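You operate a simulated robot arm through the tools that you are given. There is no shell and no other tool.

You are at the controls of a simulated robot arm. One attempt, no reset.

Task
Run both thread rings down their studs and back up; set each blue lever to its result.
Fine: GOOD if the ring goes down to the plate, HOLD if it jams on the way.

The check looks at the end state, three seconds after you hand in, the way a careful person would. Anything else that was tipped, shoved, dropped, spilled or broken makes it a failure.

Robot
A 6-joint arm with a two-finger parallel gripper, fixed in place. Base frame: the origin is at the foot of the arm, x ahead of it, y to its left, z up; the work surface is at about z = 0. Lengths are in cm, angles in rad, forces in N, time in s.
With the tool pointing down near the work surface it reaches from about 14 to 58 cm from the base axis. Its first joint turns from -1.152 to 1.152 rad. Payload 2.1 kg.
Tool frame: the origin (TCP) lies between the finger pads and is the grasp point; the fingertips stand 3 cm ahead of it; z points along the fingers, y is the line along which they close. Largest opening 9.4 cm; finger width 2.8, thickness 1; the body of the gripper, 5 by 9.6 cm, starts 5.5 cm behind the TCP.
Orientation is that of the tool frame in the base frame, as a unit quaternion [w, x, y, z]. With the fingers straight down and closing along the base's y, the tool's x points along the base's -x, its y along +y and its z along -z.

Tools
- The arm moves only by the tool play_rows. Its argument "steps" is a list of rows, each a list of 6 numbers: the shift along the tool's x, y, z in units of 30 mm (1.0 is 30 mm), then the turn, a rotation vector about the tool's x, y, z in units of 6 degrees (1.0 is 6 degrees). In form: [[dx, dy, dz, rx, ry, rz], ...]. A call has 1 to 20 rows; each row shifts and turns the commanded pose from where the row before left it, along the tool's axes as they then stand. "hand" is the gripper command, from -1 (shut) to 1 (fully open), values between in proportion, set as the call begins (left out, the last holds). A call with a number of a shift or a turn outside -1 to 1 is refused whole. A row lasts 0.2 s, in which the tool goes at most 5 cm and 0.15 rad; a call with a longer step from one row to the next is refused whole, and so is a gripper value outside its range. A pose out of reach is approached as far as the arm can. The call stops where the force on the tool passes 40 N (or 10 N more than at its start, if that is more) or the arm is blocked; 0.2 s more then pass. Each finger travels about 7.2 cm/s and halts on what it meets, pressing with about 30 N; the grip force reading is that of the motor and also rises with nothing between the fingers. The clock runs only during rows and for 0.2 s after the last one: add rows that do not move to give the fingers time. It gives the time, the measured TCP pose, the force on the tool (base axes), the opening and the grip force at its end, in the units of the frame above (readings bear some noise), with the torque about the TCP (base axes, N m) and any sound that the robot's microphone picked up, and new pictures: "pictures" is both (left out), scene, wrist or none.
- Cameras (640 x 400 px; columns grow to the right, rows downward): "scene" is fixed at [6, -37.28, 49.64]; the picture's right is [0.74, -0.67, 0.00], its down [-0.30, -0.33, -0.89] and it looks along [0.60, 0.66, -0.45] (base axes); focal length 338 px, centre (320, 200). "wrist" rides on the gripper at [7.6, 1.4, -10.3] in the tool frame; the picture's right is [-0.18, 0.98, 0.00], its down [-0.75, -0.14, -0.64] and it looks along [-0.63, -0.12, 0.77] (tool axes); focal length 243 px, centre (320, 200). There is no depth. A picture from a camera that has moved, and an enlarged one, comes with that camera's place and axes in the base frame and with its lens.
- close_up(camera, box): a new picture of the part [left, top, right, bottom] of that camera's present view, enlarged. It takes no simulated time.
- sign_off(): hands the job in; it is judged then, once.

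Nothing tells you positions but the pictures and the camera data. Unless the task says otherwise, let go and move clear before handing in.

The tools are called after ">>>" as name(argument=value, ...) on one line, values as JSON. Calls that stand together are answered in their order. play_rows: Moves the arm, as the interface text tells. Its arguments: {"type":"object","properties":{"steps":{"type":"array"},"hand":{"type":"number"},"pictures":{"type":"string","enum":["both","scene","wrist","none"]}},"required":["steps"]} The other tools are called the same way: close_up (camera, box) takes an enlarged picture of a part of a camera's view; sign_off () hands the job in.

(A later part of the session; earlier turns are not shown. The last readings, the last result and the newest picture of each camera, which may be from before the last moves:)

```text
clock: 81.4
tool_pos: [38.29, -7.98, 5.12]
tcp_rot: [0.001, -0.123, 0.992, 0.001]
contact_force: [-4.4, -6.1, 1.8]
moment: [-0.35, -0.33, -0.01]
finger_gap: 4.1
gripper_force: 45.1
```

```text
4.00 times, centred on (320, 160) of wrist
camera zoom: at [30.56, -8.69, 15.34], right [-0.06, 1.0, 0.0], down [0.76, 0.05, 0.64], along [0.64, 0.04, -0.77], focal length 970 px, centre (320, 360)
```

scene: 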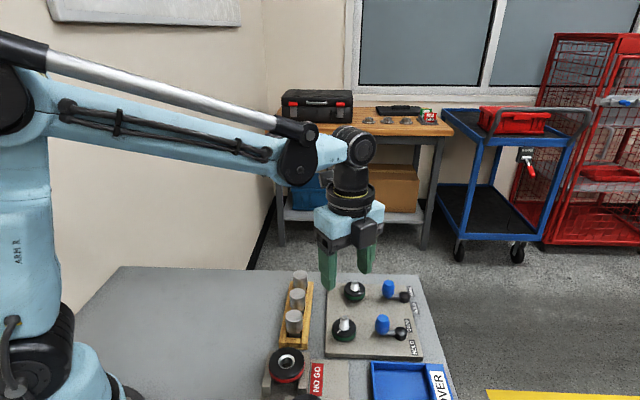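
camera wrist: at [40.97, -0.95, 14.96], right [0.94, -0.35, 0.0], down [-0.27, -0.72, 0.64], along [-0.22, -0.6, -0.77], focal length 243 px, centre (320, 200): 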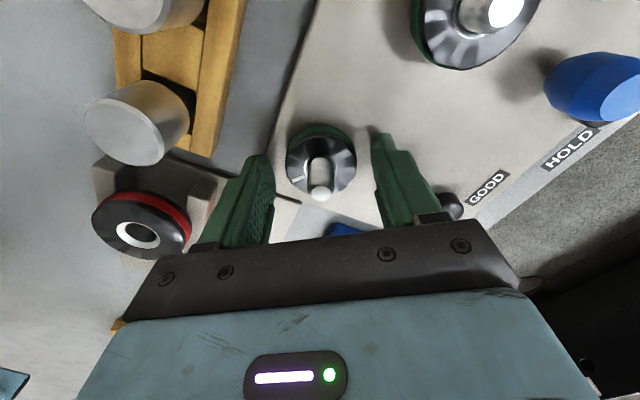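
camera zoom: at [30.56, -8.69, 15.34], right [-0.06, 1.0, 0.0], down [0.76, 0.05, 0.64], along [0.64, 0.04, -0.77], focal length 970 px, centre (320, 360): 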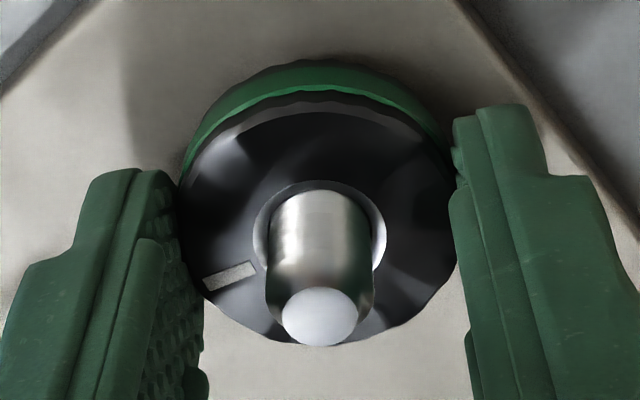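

Halfway up, forces balanced. Continuing the turn.

>>> play_rows(steps=[[0, -0.004, 0, 0, 0, 0], [0, 0, -0.0067, 0, 0, -1], [0, 0, -0.0067, 0, 0, -1], [0, 0, -0.0067, 0, 0, -1], [0, 0, -0.0067, 0, 0, -1], [0, 0, -0.0067, 0, 0, -1], [0, 0, -0.0067, 0, 0, -1], [0, 0, -0.0067, 0, 0, -1], [0, 0, -0.0067, 0, 0, -1], [0, 0, -0.0067, 0, 0, -1], [0, 0, -0.0067, 0, 0, -1], [0, 0, 0, 0, 0, 0]], pictures="none")

>>> close_up(camera="wrist", box=[270, 110, 370, 210])

```text
clock: 84.0
tool_pos: [38.52, -8.07, 5.3]
tcp_rot: [0.001, -0.604, 0.797, 0.001]
contact_force: [-5.4, -2.4, 4.7]
moment: [-0.03, 0.49, 0.0]
finger_gap: 4.09
gripper_force: 44.9
```

```text
4.00 times, centred on (320, 160) of wrist
camera zoom: at [34.85, -15.15, 15.54], right [-0.9, 0.45, 0.0], down [0.34, 0.69, 0.64], along [0.29, 0.58, -0.77], focal length 970 px, centre (320, 360)
```

zoom: 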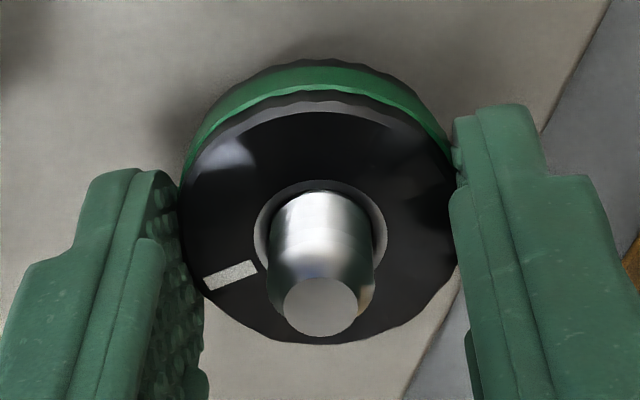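

About 50° remain to the upper stop.

>>> play_rows(steps=[[0, 0, -0.0067, 0, 0, -1], [0, 0, -0.0067, 0, 0, -1], [0, 0, -0.0067, 0, 0, -1], [0, 0, -0.0067, 0, 0, -1], [0, 0, -0.0067, 0, 0, -1], [0, 0, -0.0067, 0, 0, -1], [0, 0, -0.0067, 0, 0, -1], [0, 0, -0.0067, 0, 0, -1], [0, 0, 0, 0, 0, -0.7], [0, 0, 0, 0, 0, 0]], pictures="none")

>>> close_up(camera="wrist", box=[270, 110, 370, 210])

```text
clock: 86.2
tool_pos: [38.39, -8.13, 5.47]
tcp_rot: [-0.002, 0.892, -0.452, 0.001]
contact_force: [1.3, -0.1, 2.0]
moment: [0.05, -0.17, -0.56]
finger_gap: 4.11
gripper_force: 44.6
```

```text
4.00 times, centred on (320, 160) of wrist
camera zoom: at [41.65, -15.2, 15.7], right [-0.9, -0.43, 0.0], down [-0.33, 0.69, 0.64], along [-0.28, 0.58, -0.77], focal length 970 px, centre (320, 360)
```

zoom: 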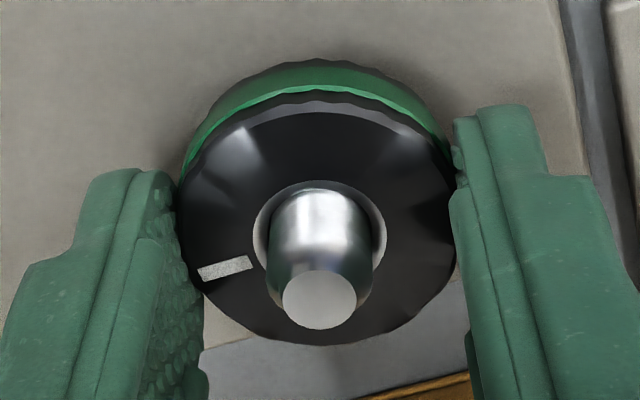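

Ring A is back against its upper stop after about 222°, the same travel as on the way down. Releasing, lifting, and checking it against the initial view.

>>> play_rows(steps=[[0, 0, 0, 0, 0, 0], [0, 0, 0, 0, 0, 0], [0, 0, -0.5, 0, 0, 0], [0, 0, -0.8, 0, 0, 0], [0, 0, -0.8, 0, 0, 0], [0, 0, -0.8, 0, 0, 0], [0, 0, -0.8, 0, 0, 0], [0, 0, 0, 0, 0, 0]], hand=0.3, pictures="both")

>>> close_up(camera="scene", box=[300, 260, 460, 370])

>>> close_up(camera="scene", box=[320, 300, 370, 350])

```text
clock: 88.0
tool_pos: [38.33, -8.09, 16.6]
tcp_rot: [-0.001, 0.892, -0.452, 0.0]
contact_force: [-0.7, 0.4, -0.4]
moment: [-0.02, -0.03, -0.01]
finger_gap: 6.11
gripper_force: 0.1
camera wrist: at [41.63, -15.21, 26.89], right [-0.9, -0.43, 0.0], down [-0.33, 0.69, 0.64], along [-0.28, 0.58, -0.77], focal length 243 px, centre (320, 200)
```

scene: 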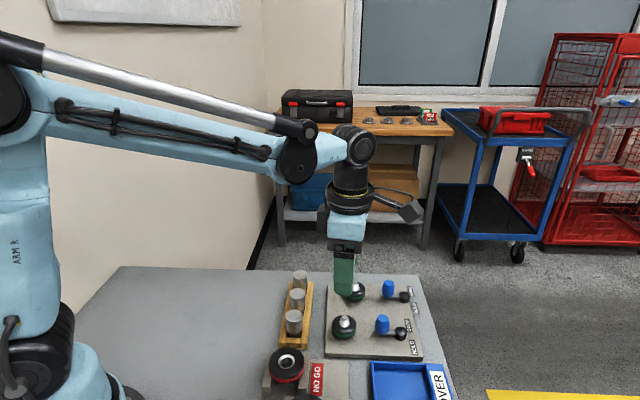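
wrist: 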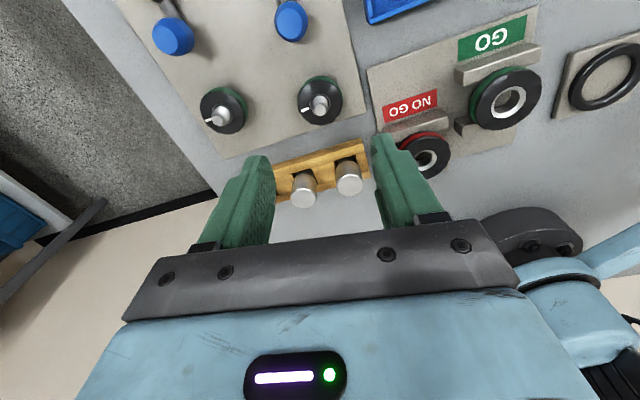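

```text
3.64 times, centred on (380, 315) of scene
camera zoom: at [6.0, -37.28, 49.64], right [0.74, -0.67, 0.0], down [-0.3, -0.33, -0.89], along [0.6, 0.66, -0.45], focal length 1228 px, centre (102, -218)
```

zoom: 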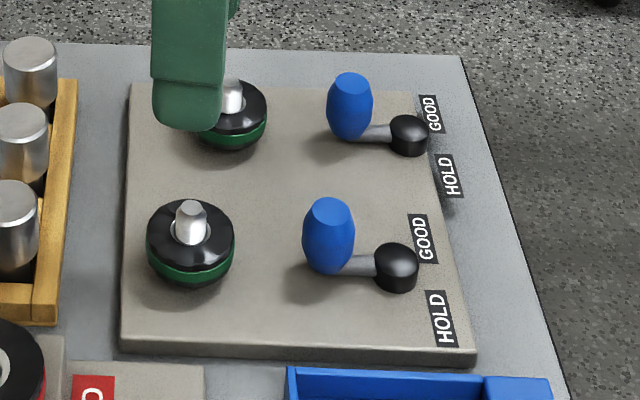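

```text
8.00 times, centred on (345, 325) of scene
camera zoom: at [6.0, -37.28, 49.64], right [0.74, -0.67, 0.0], down [-0.3, -0.33, -0.89], along [0.6, 0.66, -0.45], focal length 2703 px, centre (120, -800)
```

zoom: 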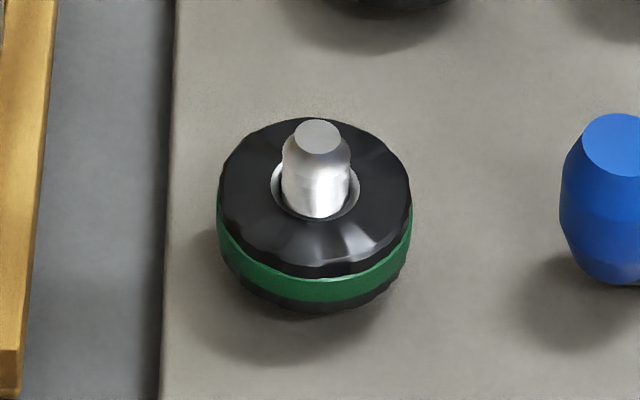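

Both rings look restored, but my measurements of ring A's final gap (0–0.25 cm) aren't certain enough to trust "GOOD" yet. I'll run ring A down once more and get a better low-angle look; first descend and grip at -150°.

>>> play_rows(steps=[[-0.009, -0.025, 0, 0, 0, -1], [0, 0, 0, 0, 0, -1], [0, 0, 0, 0, 0, -1], [0, 0, 0, 0, 0, -1], [0, 0, 0.749, 0, 0, 0], [0, 0, 0.749, 0, 0, 0], [0, 0, 0.749, 0, 0, 0], [0, 0, 0.749, 0, 0, 0], [0, 0, 0.749, 0, 0, 0], [0, 0, 0, 0, 0, 0]], pictures="wrist")

>>> play_rows(steps=[[0, 0, 0, 0, 0, 0], [0, 0, 0, 0, 0, 0], [0, 0, 0, 0, 0, 0]], hand=-1, pictures="none")

>>> close_up(camera="wrist", box=[270, 110, 370, 210])

```text
clock: 90.2
tool_pos: [38.41, -7.97, 5.29]
tcp_rot: [-0.001, 0.967, -0.256, 0.0]
contact_force: [1.0, -0.3, -0.4]
moment: [-0.01, 0.03, -0.02]
finger_gap: 6.14
gripper_force: 0.2
camera wrist: at [44.26, -13.18, 15.56], right [-0.65, -0.76, 0.0], down [-0.59, 0.49, 0.64], along [-0.49, 0.42, -0.77], focal length 243 px, centre (320, 200)
```

wrist: 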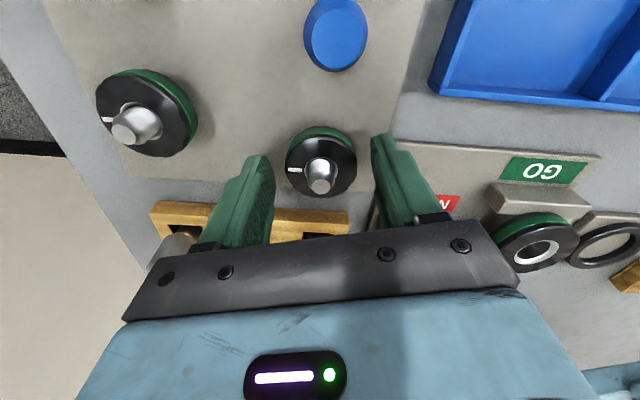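

```text
clock: 91.0
tool_pos: [38.15, -8.06, 5.38]
tcp_rot: [-0.001, 0.966, -0.258, 0.001]
contact_force: [-2.9, -4.2, -4.5]
moment: [-0.45, 0.22, -0.01]
finger_gap: 4.1
gripper_force: 45.0
```

```text
4.00 times, centred on (320, 160) of wrist
camera zoom: at [44.24, -13.22, 15.58], right [-0.65, -0.76, 0.0], down [-0.58, 0.5, 0.64], along [-0.49, 0.42, -0.77], focal length 970 px, centre (320, 360)
```

zoom: 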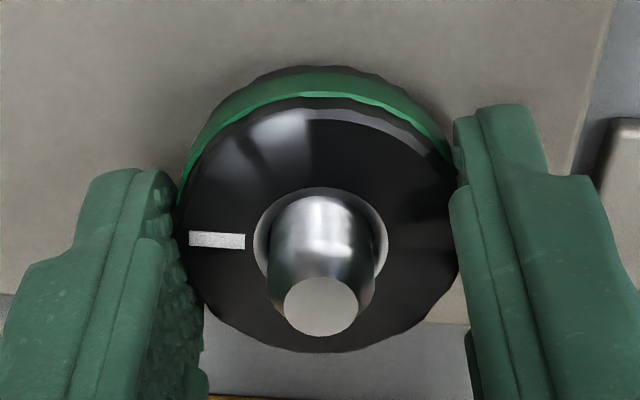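

Well centred grip. Turning clockwise with matched descent.

>>> play_rows(steps=[[0, 0.005, 0, 0, 0, 0], [0, 0, 0.0065, 0, 0, 1], [0, 0, 0.0065, 0, 0, 1], [0, 0, 0.0065, 0, 0, 1], [0, 0, 0.0065, 0, 0, 1], [0, 0, 0.0065, 0, 0, 1], [0, 0, 0.0065, 0, 0, 1], [0, 0, 0.0065, 0, 0, 1], [0, 0, 0.0065, 0, 0, 1], [0, 0, 0.0065, 0, 0, 1], [0, 0, 0.0065, 0, 0, 1], [0, 0, 0.0065, 0, 0, 1], [0, 0, 0.0065, 0, 0, 1], [0, 0, 0.0065, 0, 0, 1], [0, 0, 0.0065, 0, 0, 1], [0, 0, 0.0065, 0, 0, 1], [0, 0, 0, 0, 0, 0]], pictures="none")

>>> close_up(camera="wrist", box=[270, 110, 370, 210])

```text
clock: 94.6
tool_pos: [38.36, -8.16, 5.1]
tcp_rot: [-0.001, -0.502, 0.865, -0.001]
contact_force: [-18.9, -14.9, -10.2]
moment: [-0.69, 0.3, 0.02]
finger_gap: 4.12
gripper_force: 44.8
```

```text
4.00 times, centred on (320, 160) of wrist
camera zoom: at [33.3, -14.06, 15.3], right [-0.76, 0.65, 0.0], down [0.5, 0.58, 0.64], along [0.42, 0.49, -0.77], focal length 970 px, centre (320, 360)
```

zoom: 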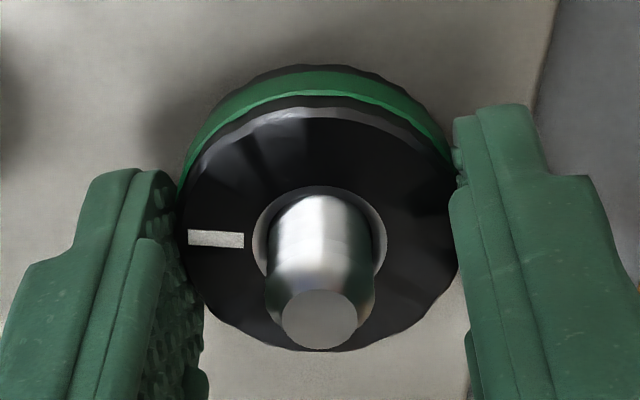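

Lateral load built up to about 24 N, so I'll re-centre and continue.

>>> play_rows(steps=[[0.02, 0.008, 0.008, 0, 0, 0], [0, 0, 0.0067, 0, 0, 1], [0, 0, 0.0067, 0, 0, 1], [0, 0, 0.0067, 0, 0, 1], [0, 0, 0.0067, 0, 0, 1], [0, 0, 0.0067, 0, 0, 1], [0, 0, 0.0067, 0, 0, 1], [0, 0, 0.0067, 0, 0, 1], [0, 0, 0.0067, 0, 0, 1], [0, 0, 0.0067, 0, 0, 1], [0, 0, 0.0067, 0, 0, 1], [0, 0, 0.0067, 0, 0, 1], [0, 0, 0.0067, 0, 0, 1], [0, 0, 0, 0, 0, 0]], pictures="none")

>>> close_up(camera="wrist", box=[270, 110, 370, 210])

```text
clock: 97.6
tool_pos: [38.3, -8.12, 4.64]
tcp_rot: [0.0, 0.104, 0.995, 0.001]
contact_force: [-2.3, -10.3, -3.8]
moment: [-0.5, -0.03, -0.01]
finger_gap: 4.11
gripper_force: 44.9
```

```text
4.00 times, centred on (320, 160) of wrist
camera zoom: at [31.15, -5.23, 15.01], right [0.38, 0.92, 0.0], down [0.71, -0.29, 0.64], along [0.59, -0.24, -0.77], focal length 970 px, centre (320, 360)
```

zoom: 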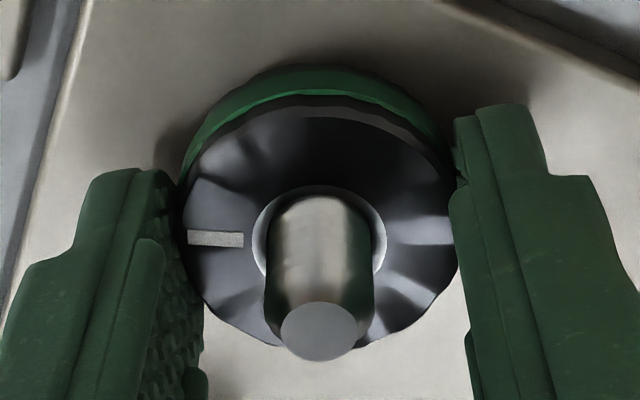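

162° turned, 5.7 mm down, so the lead is about 12.6 mm/turn. Continuing to the stop.

>>> play_rows(steps=[[-0.003, -0.01, 0.003, 0, 0, 0], [0, 0, 0.007, 0, 0, 1], [0, 0, 0.007, 0, 0, 1], [0, 0, 0.007, 0, 0, 1], [0, 0, 0.007, 0, 0, 1], [0, 0, 0.007, 0, 0, 1], [0, 0, 0.007, 0, 0, 1], [0, 0, 0.007, 0, 0, 1], [0, 0, 0.007, 0, 0, 1], [0, 0, 0.007, 0, 0, 1], [0, 0, 0.007, 0, 0, 1], [0, 0, 0.003, 0, 0, 1], [0, 0, 0, 0, 0, 1], [0, 0, 0, 0, 0, 0]], pictures="none")

>>> close_up(camera="wrist", box=[270, 110, 370, 210])

>>> close_up(camera="scene", box=[315, 300, 375, 350])

```text
clock: 100.6
tool_pos: [38.35, -8.04, 4.56]
tcp_rot: [-0.001, 0.668, 0.745, 0.001]
contact_force: [-5.1, 0.8, 3.6]
moment: [-0.28, 0.43, 0.57]
finger_gap: 4.12
gripper_force: 45.0
```

```text
4.00 times, centred on (320, 160) of wrist
camera zoom: at [38.91, -0.43, 14.84], right [1.0, -0.08, 0.0], down [-0.06, -0.77, 0.64], along [-0.05, -0.64, -0.77], focal length 970 px, centre (320, 360)
```

zoom: 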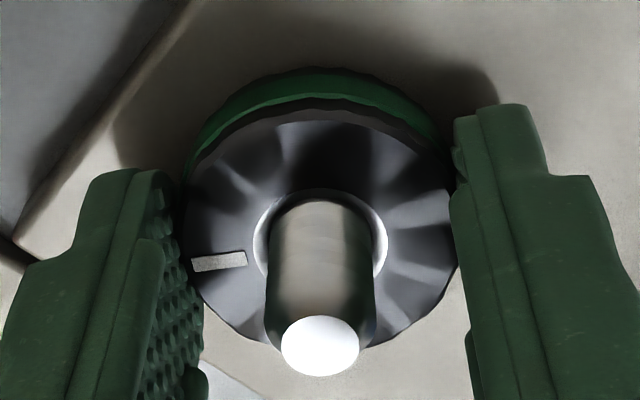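

```text
8.00 times, centred on (345, 325) of scene
camera zoom: at [6.0, -37.28, 49.64], right [0.74, -0.67, 0.0], down [-0.3, -0.33, -0.89], along [0.6, 0.66, -0.45], focal length 2703 px, centre (120, -800)
```

zoom: 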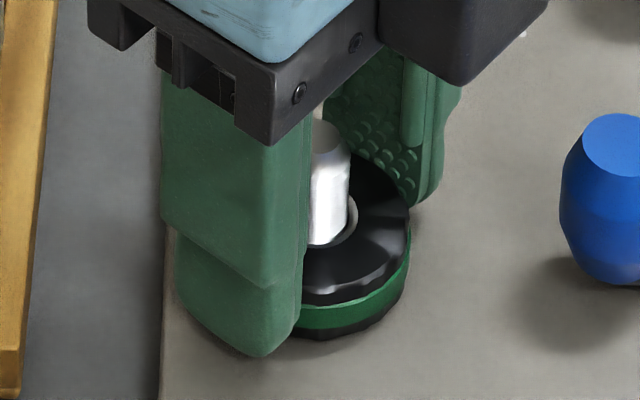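

The stop is repeatable at about 221°. I'll release, lift, and swing the wrist to θ≈-57° for a low view of ring A from the lever side.

>>> play_rows(steps=[[0, 0, 0, 0, 0, 0], [0, 0, 0, 0, 0, 0], [0, 0, -0.5, 0, 0, 0], [0, 0, -0.8, 0, 0, 0], [0, 0, -0.8, 0, 0, 0], [0, 0, -0.8, 0, 0, 0], [0, 0, -0.8, 0, 0, 0], [0, 0, -0.3, 0, 0, -1], [0, 0, 0, 0, 0, -1], [0, 0, 0, 0, 0, -1], [0, 0, 0, 0, 0, -1], [0, 0, 0, 0, 0, -1], [0, 0, 0, 0, 0, -1], [0, 0, 0, 0, 0, -1], [0, 0, 0, 0, 0, -1], [0, 0, 0, 0, 0, -1], [0, 0, 0, 0, 0, -1], [0, 0, 0, 0, 0, -1], [0, 0, 0, 0, 0, -1]], hand=0.3, pictures="none")

>>> play_rows(steps=[[0, 0, 0, 0, 0, -1], [0, 0, 0, 0, 0, -1], [0, 0, 0, 0, 0, -1], [0, 0, 0, 0, 0, -1], [0, 0, 0, 0, 0, -1], [0, 0, 0, 0, 0, -1], [0, 0, 0, 0, 0, -1], [0, 0, 0, 0, 0, -1], [0, 0, 0, 0, 0, -1], [0, 0, 0, 0, 0, -1], [0, 0, 0, 0, 0, -1], [0, 0, 0, 0, 0, -0.5], [0, 0, 0, 0, 0, 0]], hand=-1, pictures="scene")

>>> close_up(camera="scene", box=[320, 300, 370, 350])

```text
clock: 104.6
tool_pos: [38.34, -8.11, 16.53]
tcp_rot: [0.0, 0.101, 0.995, 0.001]
contact_force: [-0.7, 0.4, 0.1]
moment: [-0.01, 0.0, 0.02]
finger_gap: 6.1
gripper_force: 0.0
```

```text
clock: 107.4
tool_pos: [38.2, -8.08, 16.58]
tcp_rot: [0.0, -0.479, 0.878, -0.001]
contact_force: [-0.2, -0.3, 1.0]
moment: [0.04, 0.01, -0.03]
finger_gap: 0.01
gripper_force: 30.4
```

scene: 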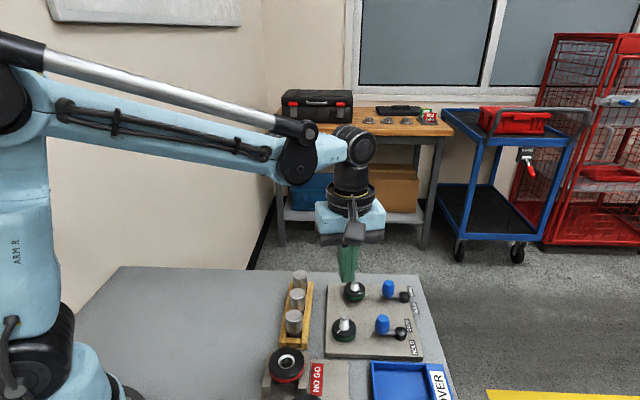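

```text
8.00 times, centred on (345, 325) of scene
camera zoom: at [6.0, -37.28, 49.64], right [0.74, -0.67, 0.0], down [-0.3, -0.33, -0.89], along [0.6, 0.66, -0.45], focal length 2703 px, centre (120, -800)
```

zoom: 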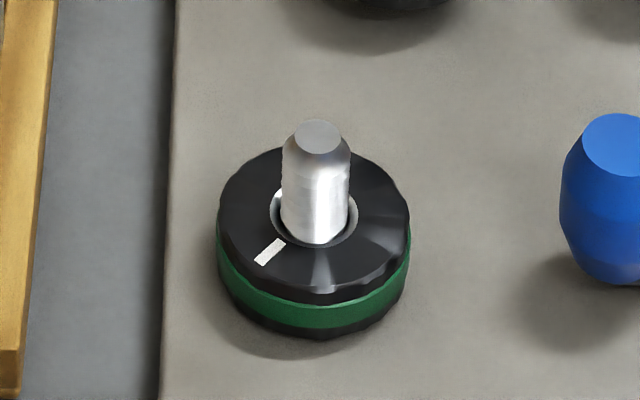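

Now translating (fingers closed, at height) toward (48, -17) and tilting the tool to test reach safely up high.

>>> play_rows(steps=[[0.115, -0.724, 0, 0, 0, 0], [0.115, -0.724, 0, 0, 0, 0], [0.115, -0.724, 0, 0, 0, 0], [0.115, -0.724, 0, 0, 0, 0], [0.115, -0.724, 0, 0, 0, 0], [0.115, -0.724, 0, 0, 0, 0], [0, 0, 0, 0, -1, 0], [0, 0, 0, 0, -1, 0], [0, 0, 0, 0, -1, 0], [0, 0, 0, 0, -1, 0], [0, 0, 0, 0, -1, 0], [0, 0, 0, 0, -1, 0], [0, 0, 0, 0, -1, 0], [0, 0, 0, 0, 0, 0]], pictures="both")

```text
clock: 110.4
tool_pos: [48.17, -16.89, 16.46]
tcp_rot: [0.316, -0.448, 0.818, 0.173]
contact_force: [0.3, -0.5, 0.2]
moment: [0.01, 0.01, -0.01]
finger_gap: 0.0
gripper_force: 30.2
camera wrist: at [40.15, -26.81, 19.0], right [-0.75, 0.65, 0.12], down [0.19, 0.03, 0.98], along [0.63, 0.76, -0.14], focal length 243 px, centre (320, 200)
```

scene: 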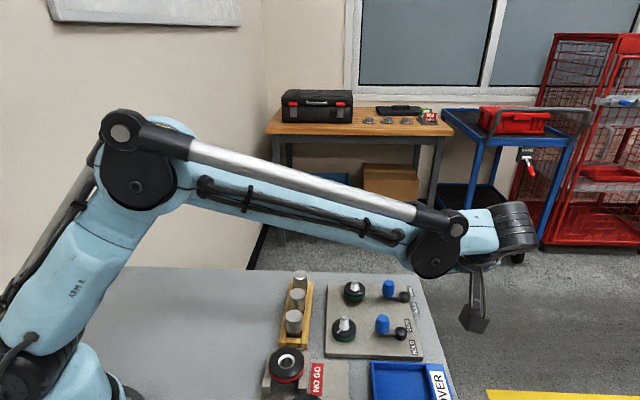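
wrist: 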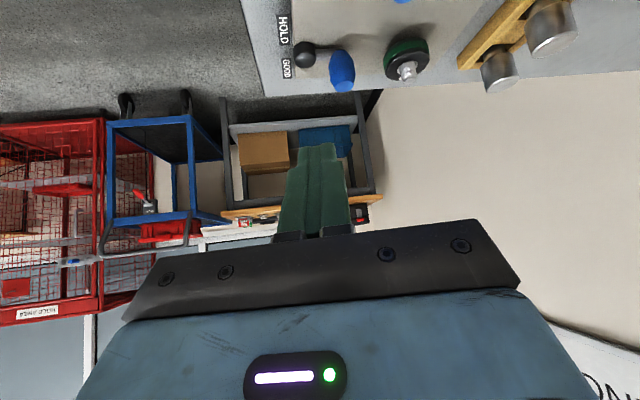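

No reach problem so far. I'll add 12° more tilt and lower in stages.

>>> play_rows(steps=[[0, 0, 0, 0, -1, 0], [0, 0, 0, 0, -1, 0], [0.431, 0, 0.314, 0, 0, 0], [0.431, 0, 0.314, 0, 0, 0], [0.431, 0, 0.314, 0, 0, 0], [0.431, 0, 0.314, 0, 0, 0], [0, 0, 0, 0, 0, 0]], pictures="both")

```text
clock: 112.0
tool_pos: [48.18, -16.9, 10.15]
tcp_rot: [0.399, -0.427, 0.782, 0.218]
contact_force: [-0.2, -0.4, -0.2]
moment: [0.01, -0.02, -0.03]
finger_gap: 0.0
gripper_force: 30.6
camera wrist: at [40.03, -27.04, 9.98], right [-0.77, 0.62, 0.15], down [0.08, -0.14, 0.99], along [0.64, 0.77, 0.06], focal length 243 px, centre (320, 200)
```

scene: 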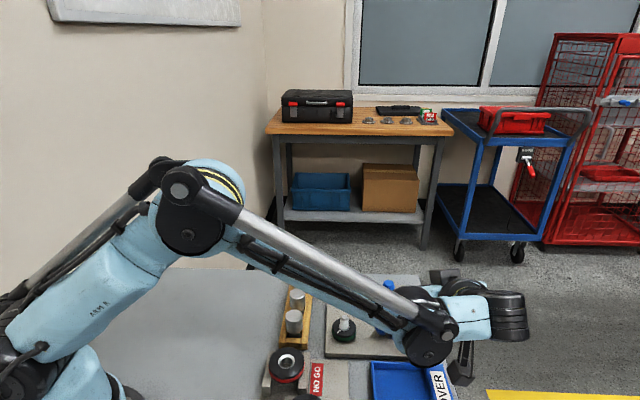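
wrist: 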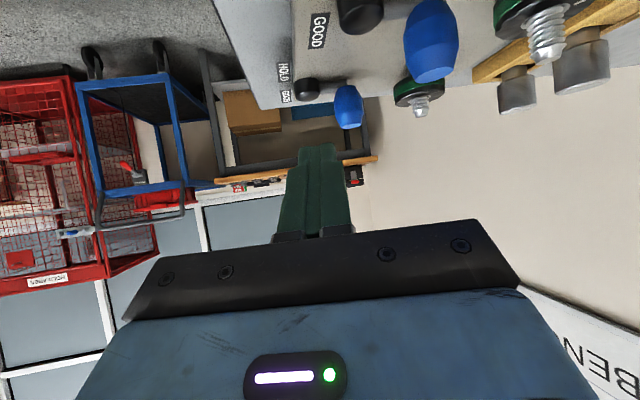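

Still within reach and clear. Lowering another 4.5 cm, keeping the camera a few cm above the tray rim.

>>> play_rows(steps=[[0.303, 0, 0.22, 0, 0, 0], [0.303, 0, 0.22, 0, 0, 0], [0.303, 0, 0.22, 0, 0, 0], [0.303, 0, 0.22, 0, 0, 0], [0, 0, 0, 0, 0, 0]], pictures="wrist")

>>> close_up(camera="wrist", box=[480, 40, 600, 140])

>>> close_up(camera="wrist", box=[380, 80, 460, 160])

```text
clock: 113.2
tool_pos: [48.11, -16.88, 5.68]
tcp_rot: [0.399, -0.427, 0.781, 0.218]
contact_force: [-0.8, -0.7, -0.2]
moment: [-0.03, 0.01, -0.01]
finger_gap: 0.0
gripper_force: 30.4
camera wrist: at [40.05, -26.94, 5.48], right [-0.77, 0.62, 0.15], down [0.08, -0.14, 0.99], along [0.64, 0.77, 0.06], focal length 243 px, centre (320, 200)
```

wrist: 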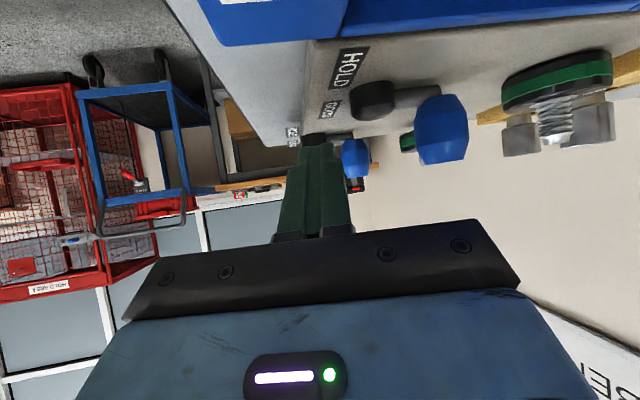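

```text
4.00 times, centred on (540, 90) of wrist
camera zoom: at [40.05, -26.94, 5.48], right [-0.77, 0.62, 0.15], down [0.08, -0.14, 0.99], along [0.64, 0.77, 0.06], focal length 970 px, centre (-560, 640)
```

zoom: 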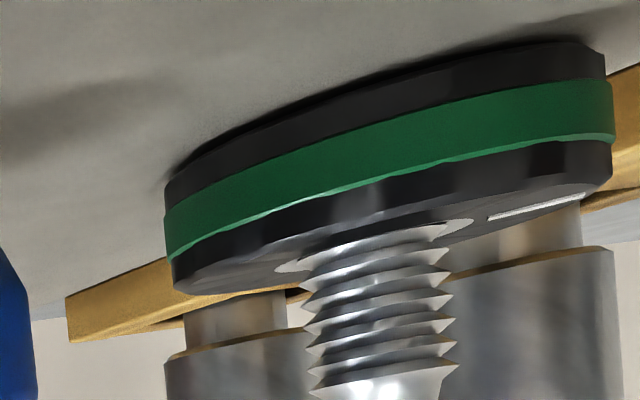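

```text
5.00 times, centred on (420, 120) of wrist
camera zoom: at [40.05, -26.94, 5.48], right [-0.77, 0.62, 0.15], down [0.08, -0.14, 0.99], along [0.64, 0.77, 0.06], focal length 1213 px, centre (-180, 600)
```

zoom: 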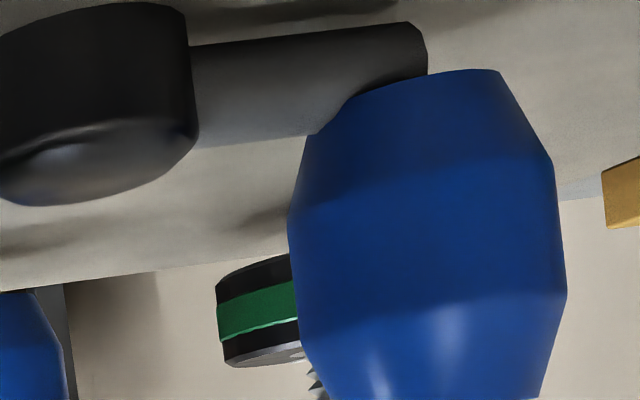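

Excellent low view. Zooming in on ring A's lower edge.

>>> close_up(camera="wrist", box=[500, 50, 540, 90])

>>> close_up(camera="wrist", box=[495, 65, 520, 90])

>>> close_up(camera="wrist", box=[535, 45, 575, 75])

>>> close_up(camera="wrist", box=[590, 40, 625, 70])

```text
10.00 times, centred on (520, 70) of wrist
camera zoom: at [40.05, -26.94, 5.48], right [-0.77, 0.62, 0.15], down [0.08, -0.14, 0.99], along [0.64, 0.77, 0.06], focal length 2426 px, centre (-1680, 1500)
```

zoom: 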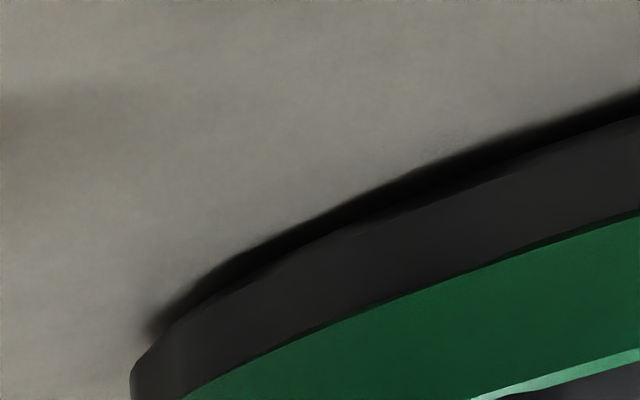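

```text
16.00 times, centred on (508, 78) of wrist
camera zoom: at [40.05, -26.94, 5.48], right [-0.77, 0.62, 0.15], down [0.08, -0.14, 0.99], along [0.64, 0.77, 0.06], focal length 3882 px, centre (-2680, 2160)
```

zoom: 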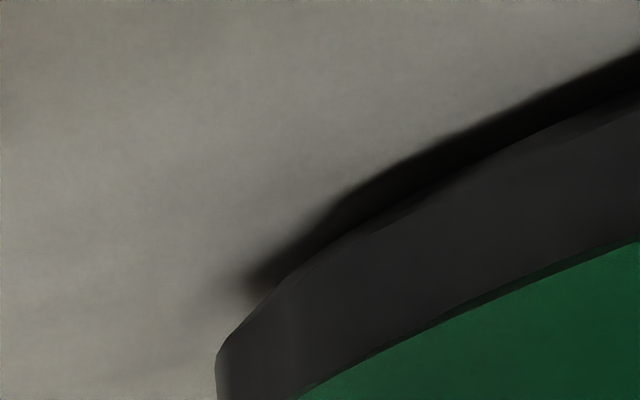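

```text
13.33 times, centred on (555, 60) of wrist
camera zoom: at [40.05, -26.94, 5.48], right [-0.77, 0.62, 0.15], down [0.08, -0.14, 0.99], along [0.64, 0.77, 0.06], focal length 3235 px, centre (-2813, 2067)
```

zoom: 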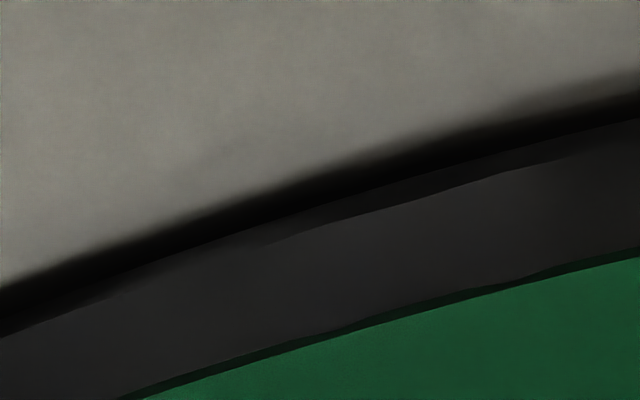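

```text
13.33 times, centred on (608, 55) of wrist
camera zoom: at [40.05, -26.94, 5.48], right [-0.77, 0.62, 0.15], down [0.08, -0.14, 0.99], along [0.64, 0.77, 0.06], focal length 3235 px, centre (-3513, 2133)
```

zoom: 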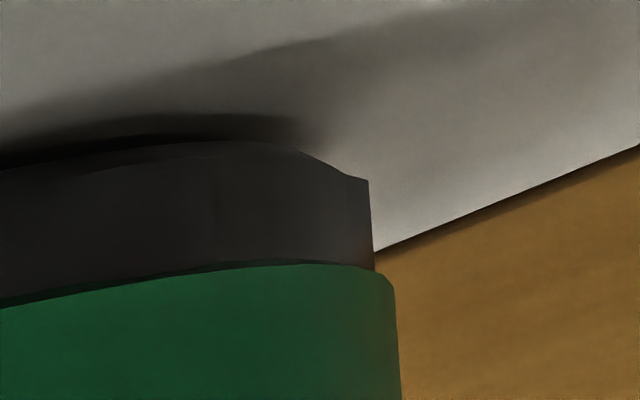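

At this shallow angle ring A sits on the plate to within about a millimetre (just a hairline shadow), and it stops repeatably there after ~222°, versus B's hard jam at ~93° with a large gap. I'm taking A = GOOD, B = HOLD, and now back out of this pose.

>>> play_rows(steps=[[-0.494, 0, -0.359, 0, 0, 0], [-0.494, 0, -0.359, 0, 0, 0], [-0.494, 0, -0.359, 0, 0, 0], [-0.494, 0, -0.359, 0, 0, 0], [-0.494, 0, -0.359, 0, 0, 0], [-0.494, 0, -0.359, 0, 0, 0], [0, 0, 0, 0, 1, 0], [0, 0, 0, 0, 1, 0], [0, 0, 0, 0, 1, 0], [0, 0, 0, 0, 1, 0], [0, 0, 0, 0, 1, 0], [0, 0, 0, 0, 1, 0], [0, 0, 0, 0, 1, 0], [0, 0, 0, 0, 1, 0], [0, 0, 0, 0, 1, 0], [0, 0, 0, 0, 0, 0]], hand=0.3, pictures="scene")

```text
clock: 116.6
tool_pos: [48.14, -16.85, 16.7]
tcp_rot: [0.001, -0.479, 0.878, 0.001]
contact_force: [-0.2, 1.3, -0.3]
moment: [-0.01, -0.01, 0.01]
finger_gap: 6.11
gripper_force: 0.1
```

scene: 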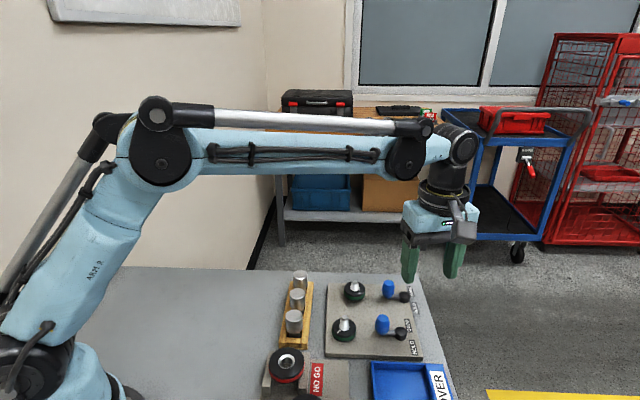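

Upright again. Moving back over ring A and turning to +100°.

>>> play_rows(steps=[[-0.115, 0.724, 0, 0, 0, 0], [-0.115, 0.724, 0, 0, 0, 0], [-0.115, 0.724, 0, 0, 0, 0], [-0.115, 0.724, 0, 0, 0, 0], [-0.115, 0.724, 0, 0, 0, 0], [-0.115, 0.724, 0, 0, 0, 0], [0, 0, 0, 0, 0, 1], [0, 0, 0, 0, 0, 1], [0, 0, 0, 0, 0, 1], [0, 0, 0, 0, 0, 1], [0, 0, 0, 0, 0, 1], [0, 0, 0, 0, 0, 1], [0, 0, 0, 0, 0, 1], [0, 0, 0, 0, 0, 1], [0, 0, 0, 0, 0, 1], [0, 0, 0, 0, 0, 1], [0, 0, 0, 0, 0, 1], [0, 0, 0, 0, 0, 1], [0, 0, 0, 0, 0, 1], [0, 0, 0, 0, 0, 1]], pictures="none")

>>> play_rows(steps=[[0, 0, 0, 0, 0, 1], [0, 0, 0, 0, 0, 1], [0, 0, 0, 0, 0, 1], [0, 0, 0, 0, 0, 1], [0, 0, 0, 0, 0, 1], [0, 0, 0, 0, 0, 1], [0, 0, 0, 0, 0, 1], [0, 0, 0, 0, 0, 1], [0, 0, 0, 0, 0, 1], [0, 0, 0, 0, 0, 1], [0, 0, 0, 0, 0, 1], [0, 0, 0, 0, 0, 1], [0, 0, 0, 0, 0, 0.2], [0, 0, 0, 0, 0, 0]], pictures="wrist")

```text
clock: 120.8
tool_pos: [38.27, -8.12, 16.74]
tcp_rot: [0.0, 0.233, 0.972, 0.002]
contact_force: [-0.2, 0.2, -0.5]
moment: [0.01, 0.01, -0.02]
finger_gap: 6.14
gripper_force: 0.1
```

```text
clock: 123.8
tool_pos: [38.23, -7.99, 16.68]
tcp_rot: [0.0, 0.766, 0.643, 0.001]
contact_force: [0.1, 0.1, 0.1]
moment: [-0.02, -0.01, -0.04]
finger_gap: 6.1
gripper_force: 0.0
camera wrist: at [41.0, -0.98, 26.94], right [0.94, -0.35, 0.0], down [-0.27, -0.72, 0.64], along [-0.22, -0.6, -0.77], focal length 243 px, centre (320, 200)
```

wrist: 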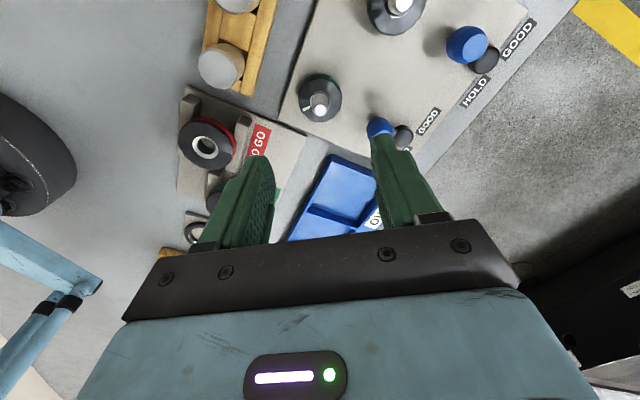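

Over ring A. Descending and gripping.

>>> play_rows(steps=[[0.008, 0.003, 0.8, 0, 0, 0], [0, 0, 0.8, 0, 0, 0], [0, 0, 0.8, 0, 0, 0], [0, 0, 0.8, 0, 0, 0], [0, 0, 0.8, 0, 0, 0], [0, 0, 0, 0, 0, 0]], pictures="none")

>>> play_rows(steps=[[0, 0, 0, 0, 0, 0], [0, 0, 0, 0, 0, 0], [0, 0, 0, 0, 0, 0]], hand=-1, pictures="none")

>>> close_up(camera="wrist", box=[270, 110, 370, 210])

```text
clock: 125.2
tool_pos: [38.48, -8.07, 4.6]
tcp_rot: [0.0, 0.765, 0.644, 0.001]
contact_force: [-0.5, 0.0, 0.2]
moment: [0.0, 0.03, 0.0]
finger_gap: 6.1
gripper_force: 0.0
```

```text
clock: 126.0
tool_pos: [38.29, -8.16, 4.64]
tcp_rot: [-0.001, 0.765, 0.644, 0.0]
contact_force: [-10.0, 1.4, -3.4]
moment: [0.01, -0.05, 0.02]
finger_gap: 4.09
gripper_force: 44.7
```

```text
4.00 times, centred on (320, 160) of wrist
camera zoom: at [41.03, -0.98, 14.92], right [0.94, -0.35, 0.0], down [-0.27, -0.72, 0.64], along [-0.23, -0.6, -0.77], focal length 970 px, centre (320, 360)
```

zoom: 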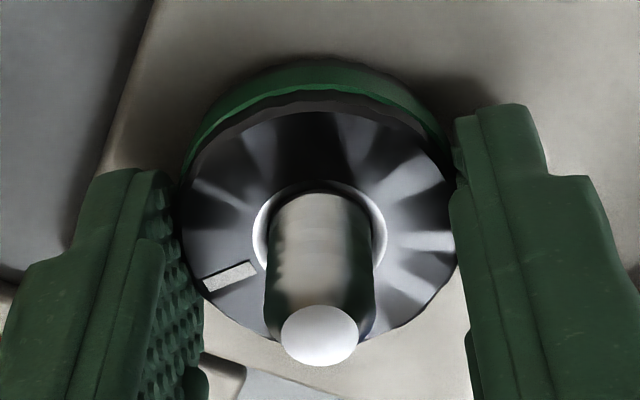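

Turning ring A counter-clockwise to raise it again.

>>> play_rows(steps=[[0, -0.01, 0, 0, 0, 0], [0, 0, -0.0068, 0, 0, -1], [0, 0, -0.007, 0, 0, -1], [0, 0, -0.007, 0, 0, -1], [0, 0, -0.007, 0, 0, -1], [0, 0, -0.007, 0, 0, -1], [0, 0, -0.007, 0, 0, -1], [0, 0, -0.007, 0, 0, -1], [0, 0, -0.007, 0, 0, -1], [0, 0, -0.007, 0, 0, -1], [0, 0, -0.007, 0, 0, -1], [0, 0, -0.007, 0, 0, -1], [0, 0, -0.007, 0, 0, -1], [0, 0, 0, 0, 0, 0]], pictures="none")

```text
clock: 129.0
tool_pos: [38.29, -8.02, 4.99]
tcp_rot: [0.001, 0.24, 0.971, 0.001]
contact_force: [9.5, -5.2, -4.6]
moment: [-0.52, -0.12, 0.0]
finger_gap: 4.11
gripper_force: 45.5
```

Smooth. Continuing with a small re-centring.

>>> play_rows(steps=[[-0.01, 0, 0, 0, 0, 0], [0, 0, -0.007, 0, 0, -1], [0, 0, -0.007, 0, 0, -1], [0, 0, -0.007, 0, 0, -1], [0, 0, -0.007, 0, 0, -1], [0, 0, -0.007, 0, 0, -1], [0, 0, -0.007, 0, 0, -1], [0, 0, -0.007, 0, 0, -1], [0, 0, -0.007, 0, 0, -1], [0, 0, -0.007, 0, 0, -1], [0, 0, -0.007, 0, 0, -1], [0, 0, -0.007, 0, 0, -1], [0, 0, -0.007, 0, 0, -1], [0, 0, 0, 0, 0, 0]], pictures="none")

>>> close_up(camera="wrist", box=[270, 110, 370, 210])

```text
clock: 132.0
tool_pos: [38.26, -8.07, 5.13]
tcp_rot: [0.001, -0.376, 0.927, 0.001]
contact_force: [6.8, 6.0, -2.1]
moment: [-0.41, -0.06, 0.01]
finger_gap: 4.09
gripper_force: 45.1
```

```text
4.00 times, centred on (320, 160) of wrist
camera zoom: at [31.84, -12.5, 15.4], right [-0.55, 0.83, 0.0], down [0.64, 0.42, 0.64], along [0.54, 0.36, -0.76], focal length 970 px, centre (320, 360)
```

zoom: 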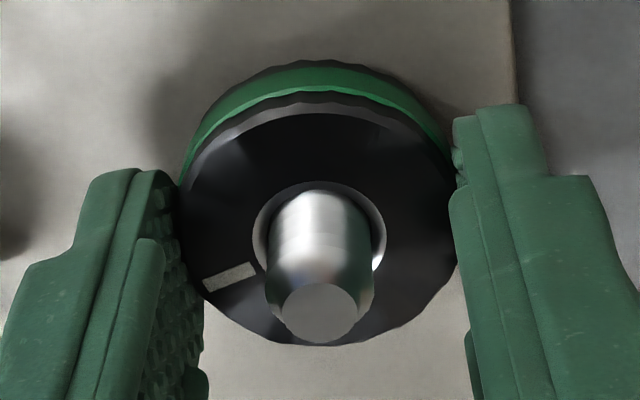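

About 78° left to the top stop.

>>> play_rows(steps=[[0, 0, -0.007, 0, 0, -1], [0, 0, -0.007, 0, 0, -1], [0, 0, -0.007, 0, 0, -1], [0, 0, -0.007, 0, 0, -1], [0, 0, -0.007, 0, 0, -1], [0, 0, -0.007, 0, 0, -1], [0, 0, -0.007, 0, 0, -1], [0, 0, -0.007, 0, 0, -1], [0, 0, -0.007, 0, 0, -1], [0, 0, -0.007, 0, 0, -1], [0, 0, -0.007, 0, 0, -1], [0, 0, -0.007, 0, 0, -1], [0, 0, -0.007, 0, 0, -1], [0, 0, 0, 0, 0, -0.5], [0, 0, 0, 0, 0, 0]], pictures="none")

>>> close_up(camera="wrist", box=[270, 110, 370, 210])

```text
clock: 135.2
tool_pos: [38.2, -8.16, 5.46]
tcp_rot: [-0.001, 0.887, -0.461, 0.001]
contact_force: [5.3, -1.8, 5.9]
moment: [-0.28, -0.35, -0.42]
finger_gap: 4.08
gripper_force: 44.5
```

```text
4.00 times, centred on (320, 160) of wrist
camera zoom: at [41.53, -15.3, 15.65], right [-0.91, -0.41, 0.0], down [-0.32, 0.7, 0.64], along [-0.26, 0.58, -0.77], focal length 970 px, centre (320, 360)
```

zoom: 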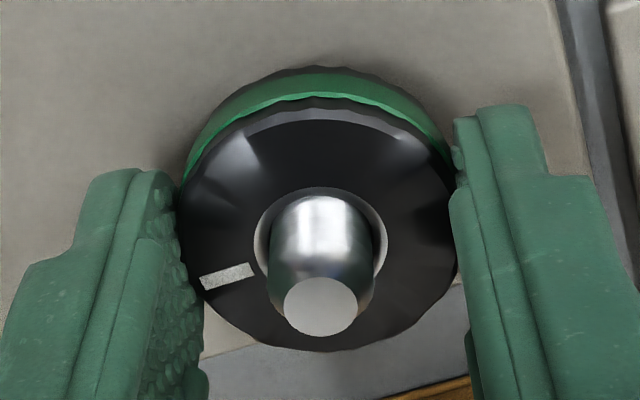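

Ring A is back at its top stop (-0.42 N·m). Releasing and lifting, then moving above lever A for a good look.

>>> play_rows(steps=[[0, 0, 0, 0, 0, 0], [0, 0, 0, 0, 0, 0], [0, 0, -0.5, 0, 0, 0], [0, 0, -0.8, 0, 0, 0], [0, 0, -0.8, 0, 0, 0], [0, 0, -0.8, 0, 0, 0], [0, 0, -0.8, 0, 0, 0], [0, 0, 0, 0, 0, -1], [0, 0, 0, 0, 0, -0.67], [0, 0, 0, 0, 0, 0]], hand=0.3, pictures="both")

>>> close_up(camera="scene", box=[320, 300, 370, 350])

>>> close_up(camera="scene", box=[325, 265, 385, 310])

```text
clock: 137.4
tool_pos: [38.35, -8.05, 16.55]
tcp_rot: [-0.001, 0.924, -0.382, 0.0]
contact_force: [-0.4, -0.9, 0.5]
moment: [0.0, -0.02, 0.0]
finger_gap: 6.09
gripper_force: 0.0
camera wrist: at [42.7, -14.65, 26.77], right [-0.82, -0.57, 0.0], down [-0.44, 0.63, 0.64], along [-0.36, 0.53, -0.77], focal length 243 px, centre (320, 200)
```

scene: 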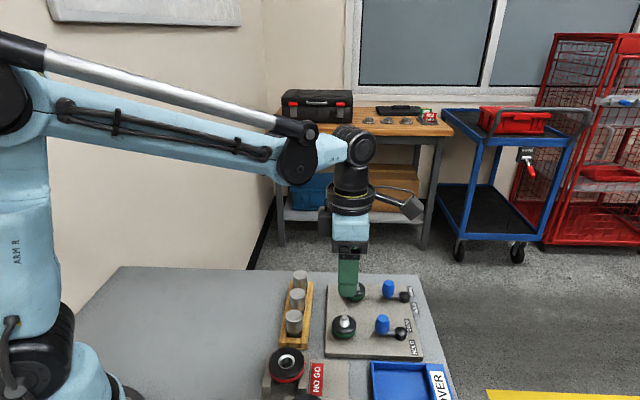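
wrist: 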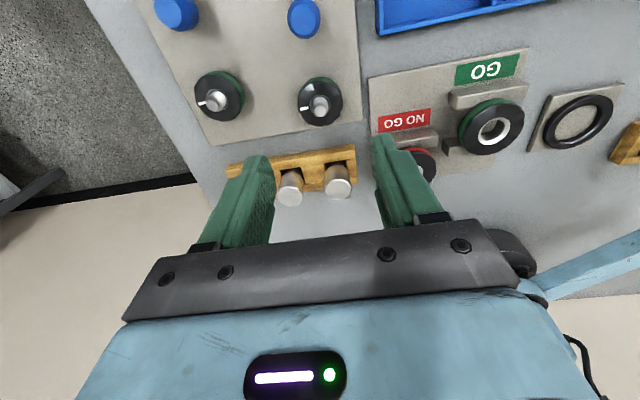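

```text
8.00 times, centred on (345, 325) of scene
camera zoom: at [6.0, -37.28, 49.64], right [0.74, -0.67, 0.0], down [-0.3, -0.33, -0.89], along [0.6, 0.66, -0.45], focal length 2703 px, centre (120, -800)
```

zoom: 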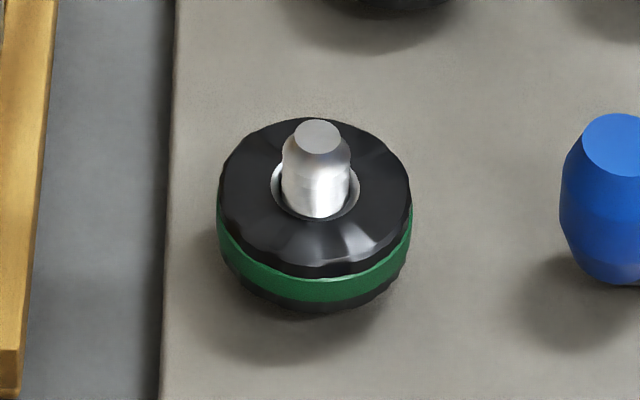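

```text
8.89 times, centred on (355, 288) of scene
camera zoom: at [6.0, -37.28, 49.64], right [0.74, -0.67, 0.0], down [-0.3, -0.33, -0.89], along [0.6, 0.66, -0.45], focal length 3003 px, centre (9, -578)
```

zoom: 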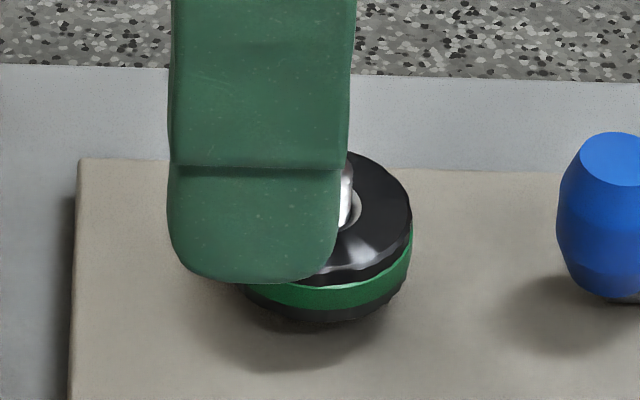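

Both rings are at their start height. Now moving above lever A's blue handle to localise it.

>>> play_rows(steps=[[0.683, 0.025, 0, 0, 0, 0], [0.683, 0.025, 0, 0, 0, 0], [0.683, 0.025, 0, 0, 0, 0], [0, 0, 0, 0, 0, 0], [0, 0, 0, 0, 0, 0]], hand=-0.05, pictures="both")

>>> close_up(camera="wrist", box=[240, 20, 400, 140])

```text
clock: 138.6
tool_pos: [42.5, -12.68, 16.38]
tcp_rot: [0.0, 0.924, -0.382, 0.001]
contact_force: [0.3, 0.2, 1.6]
moment: [0.0, -0.02, 0.0]
finger_gap: 4.49
gripper_force: 0.1
camera wrist: at [46.93, -19.15, 26.76], right [-0.82, -0.57, 0.0], down [-0.43, 0.63, 0.64], along [-0.36, 0.53, -0.77], focal length 243 px, centre (320, 200)
```

scene: 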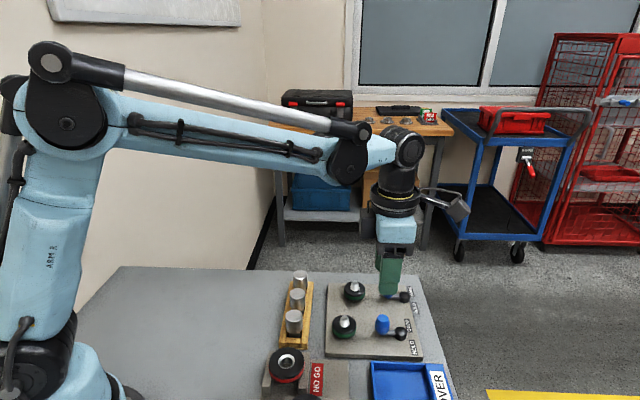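
wrist: 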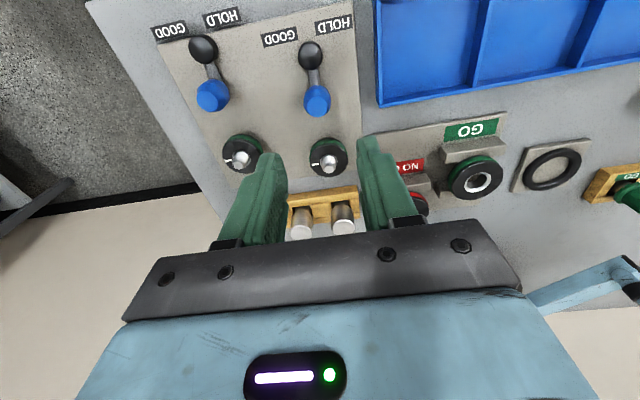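

```text
3.33 times, centred on (320, 80) of wrist
camera zoom: at [46.93, -19.15, 26.76], right [-0.82, -0.57, 0.0], down [-0.43, 0.63, 0.64], along [-0.36, 0.53, -0.77], focal length 809 px, centre (320, 600)
```

zoom: 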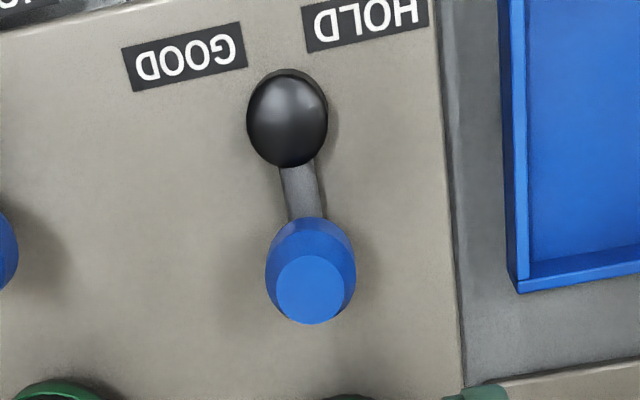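

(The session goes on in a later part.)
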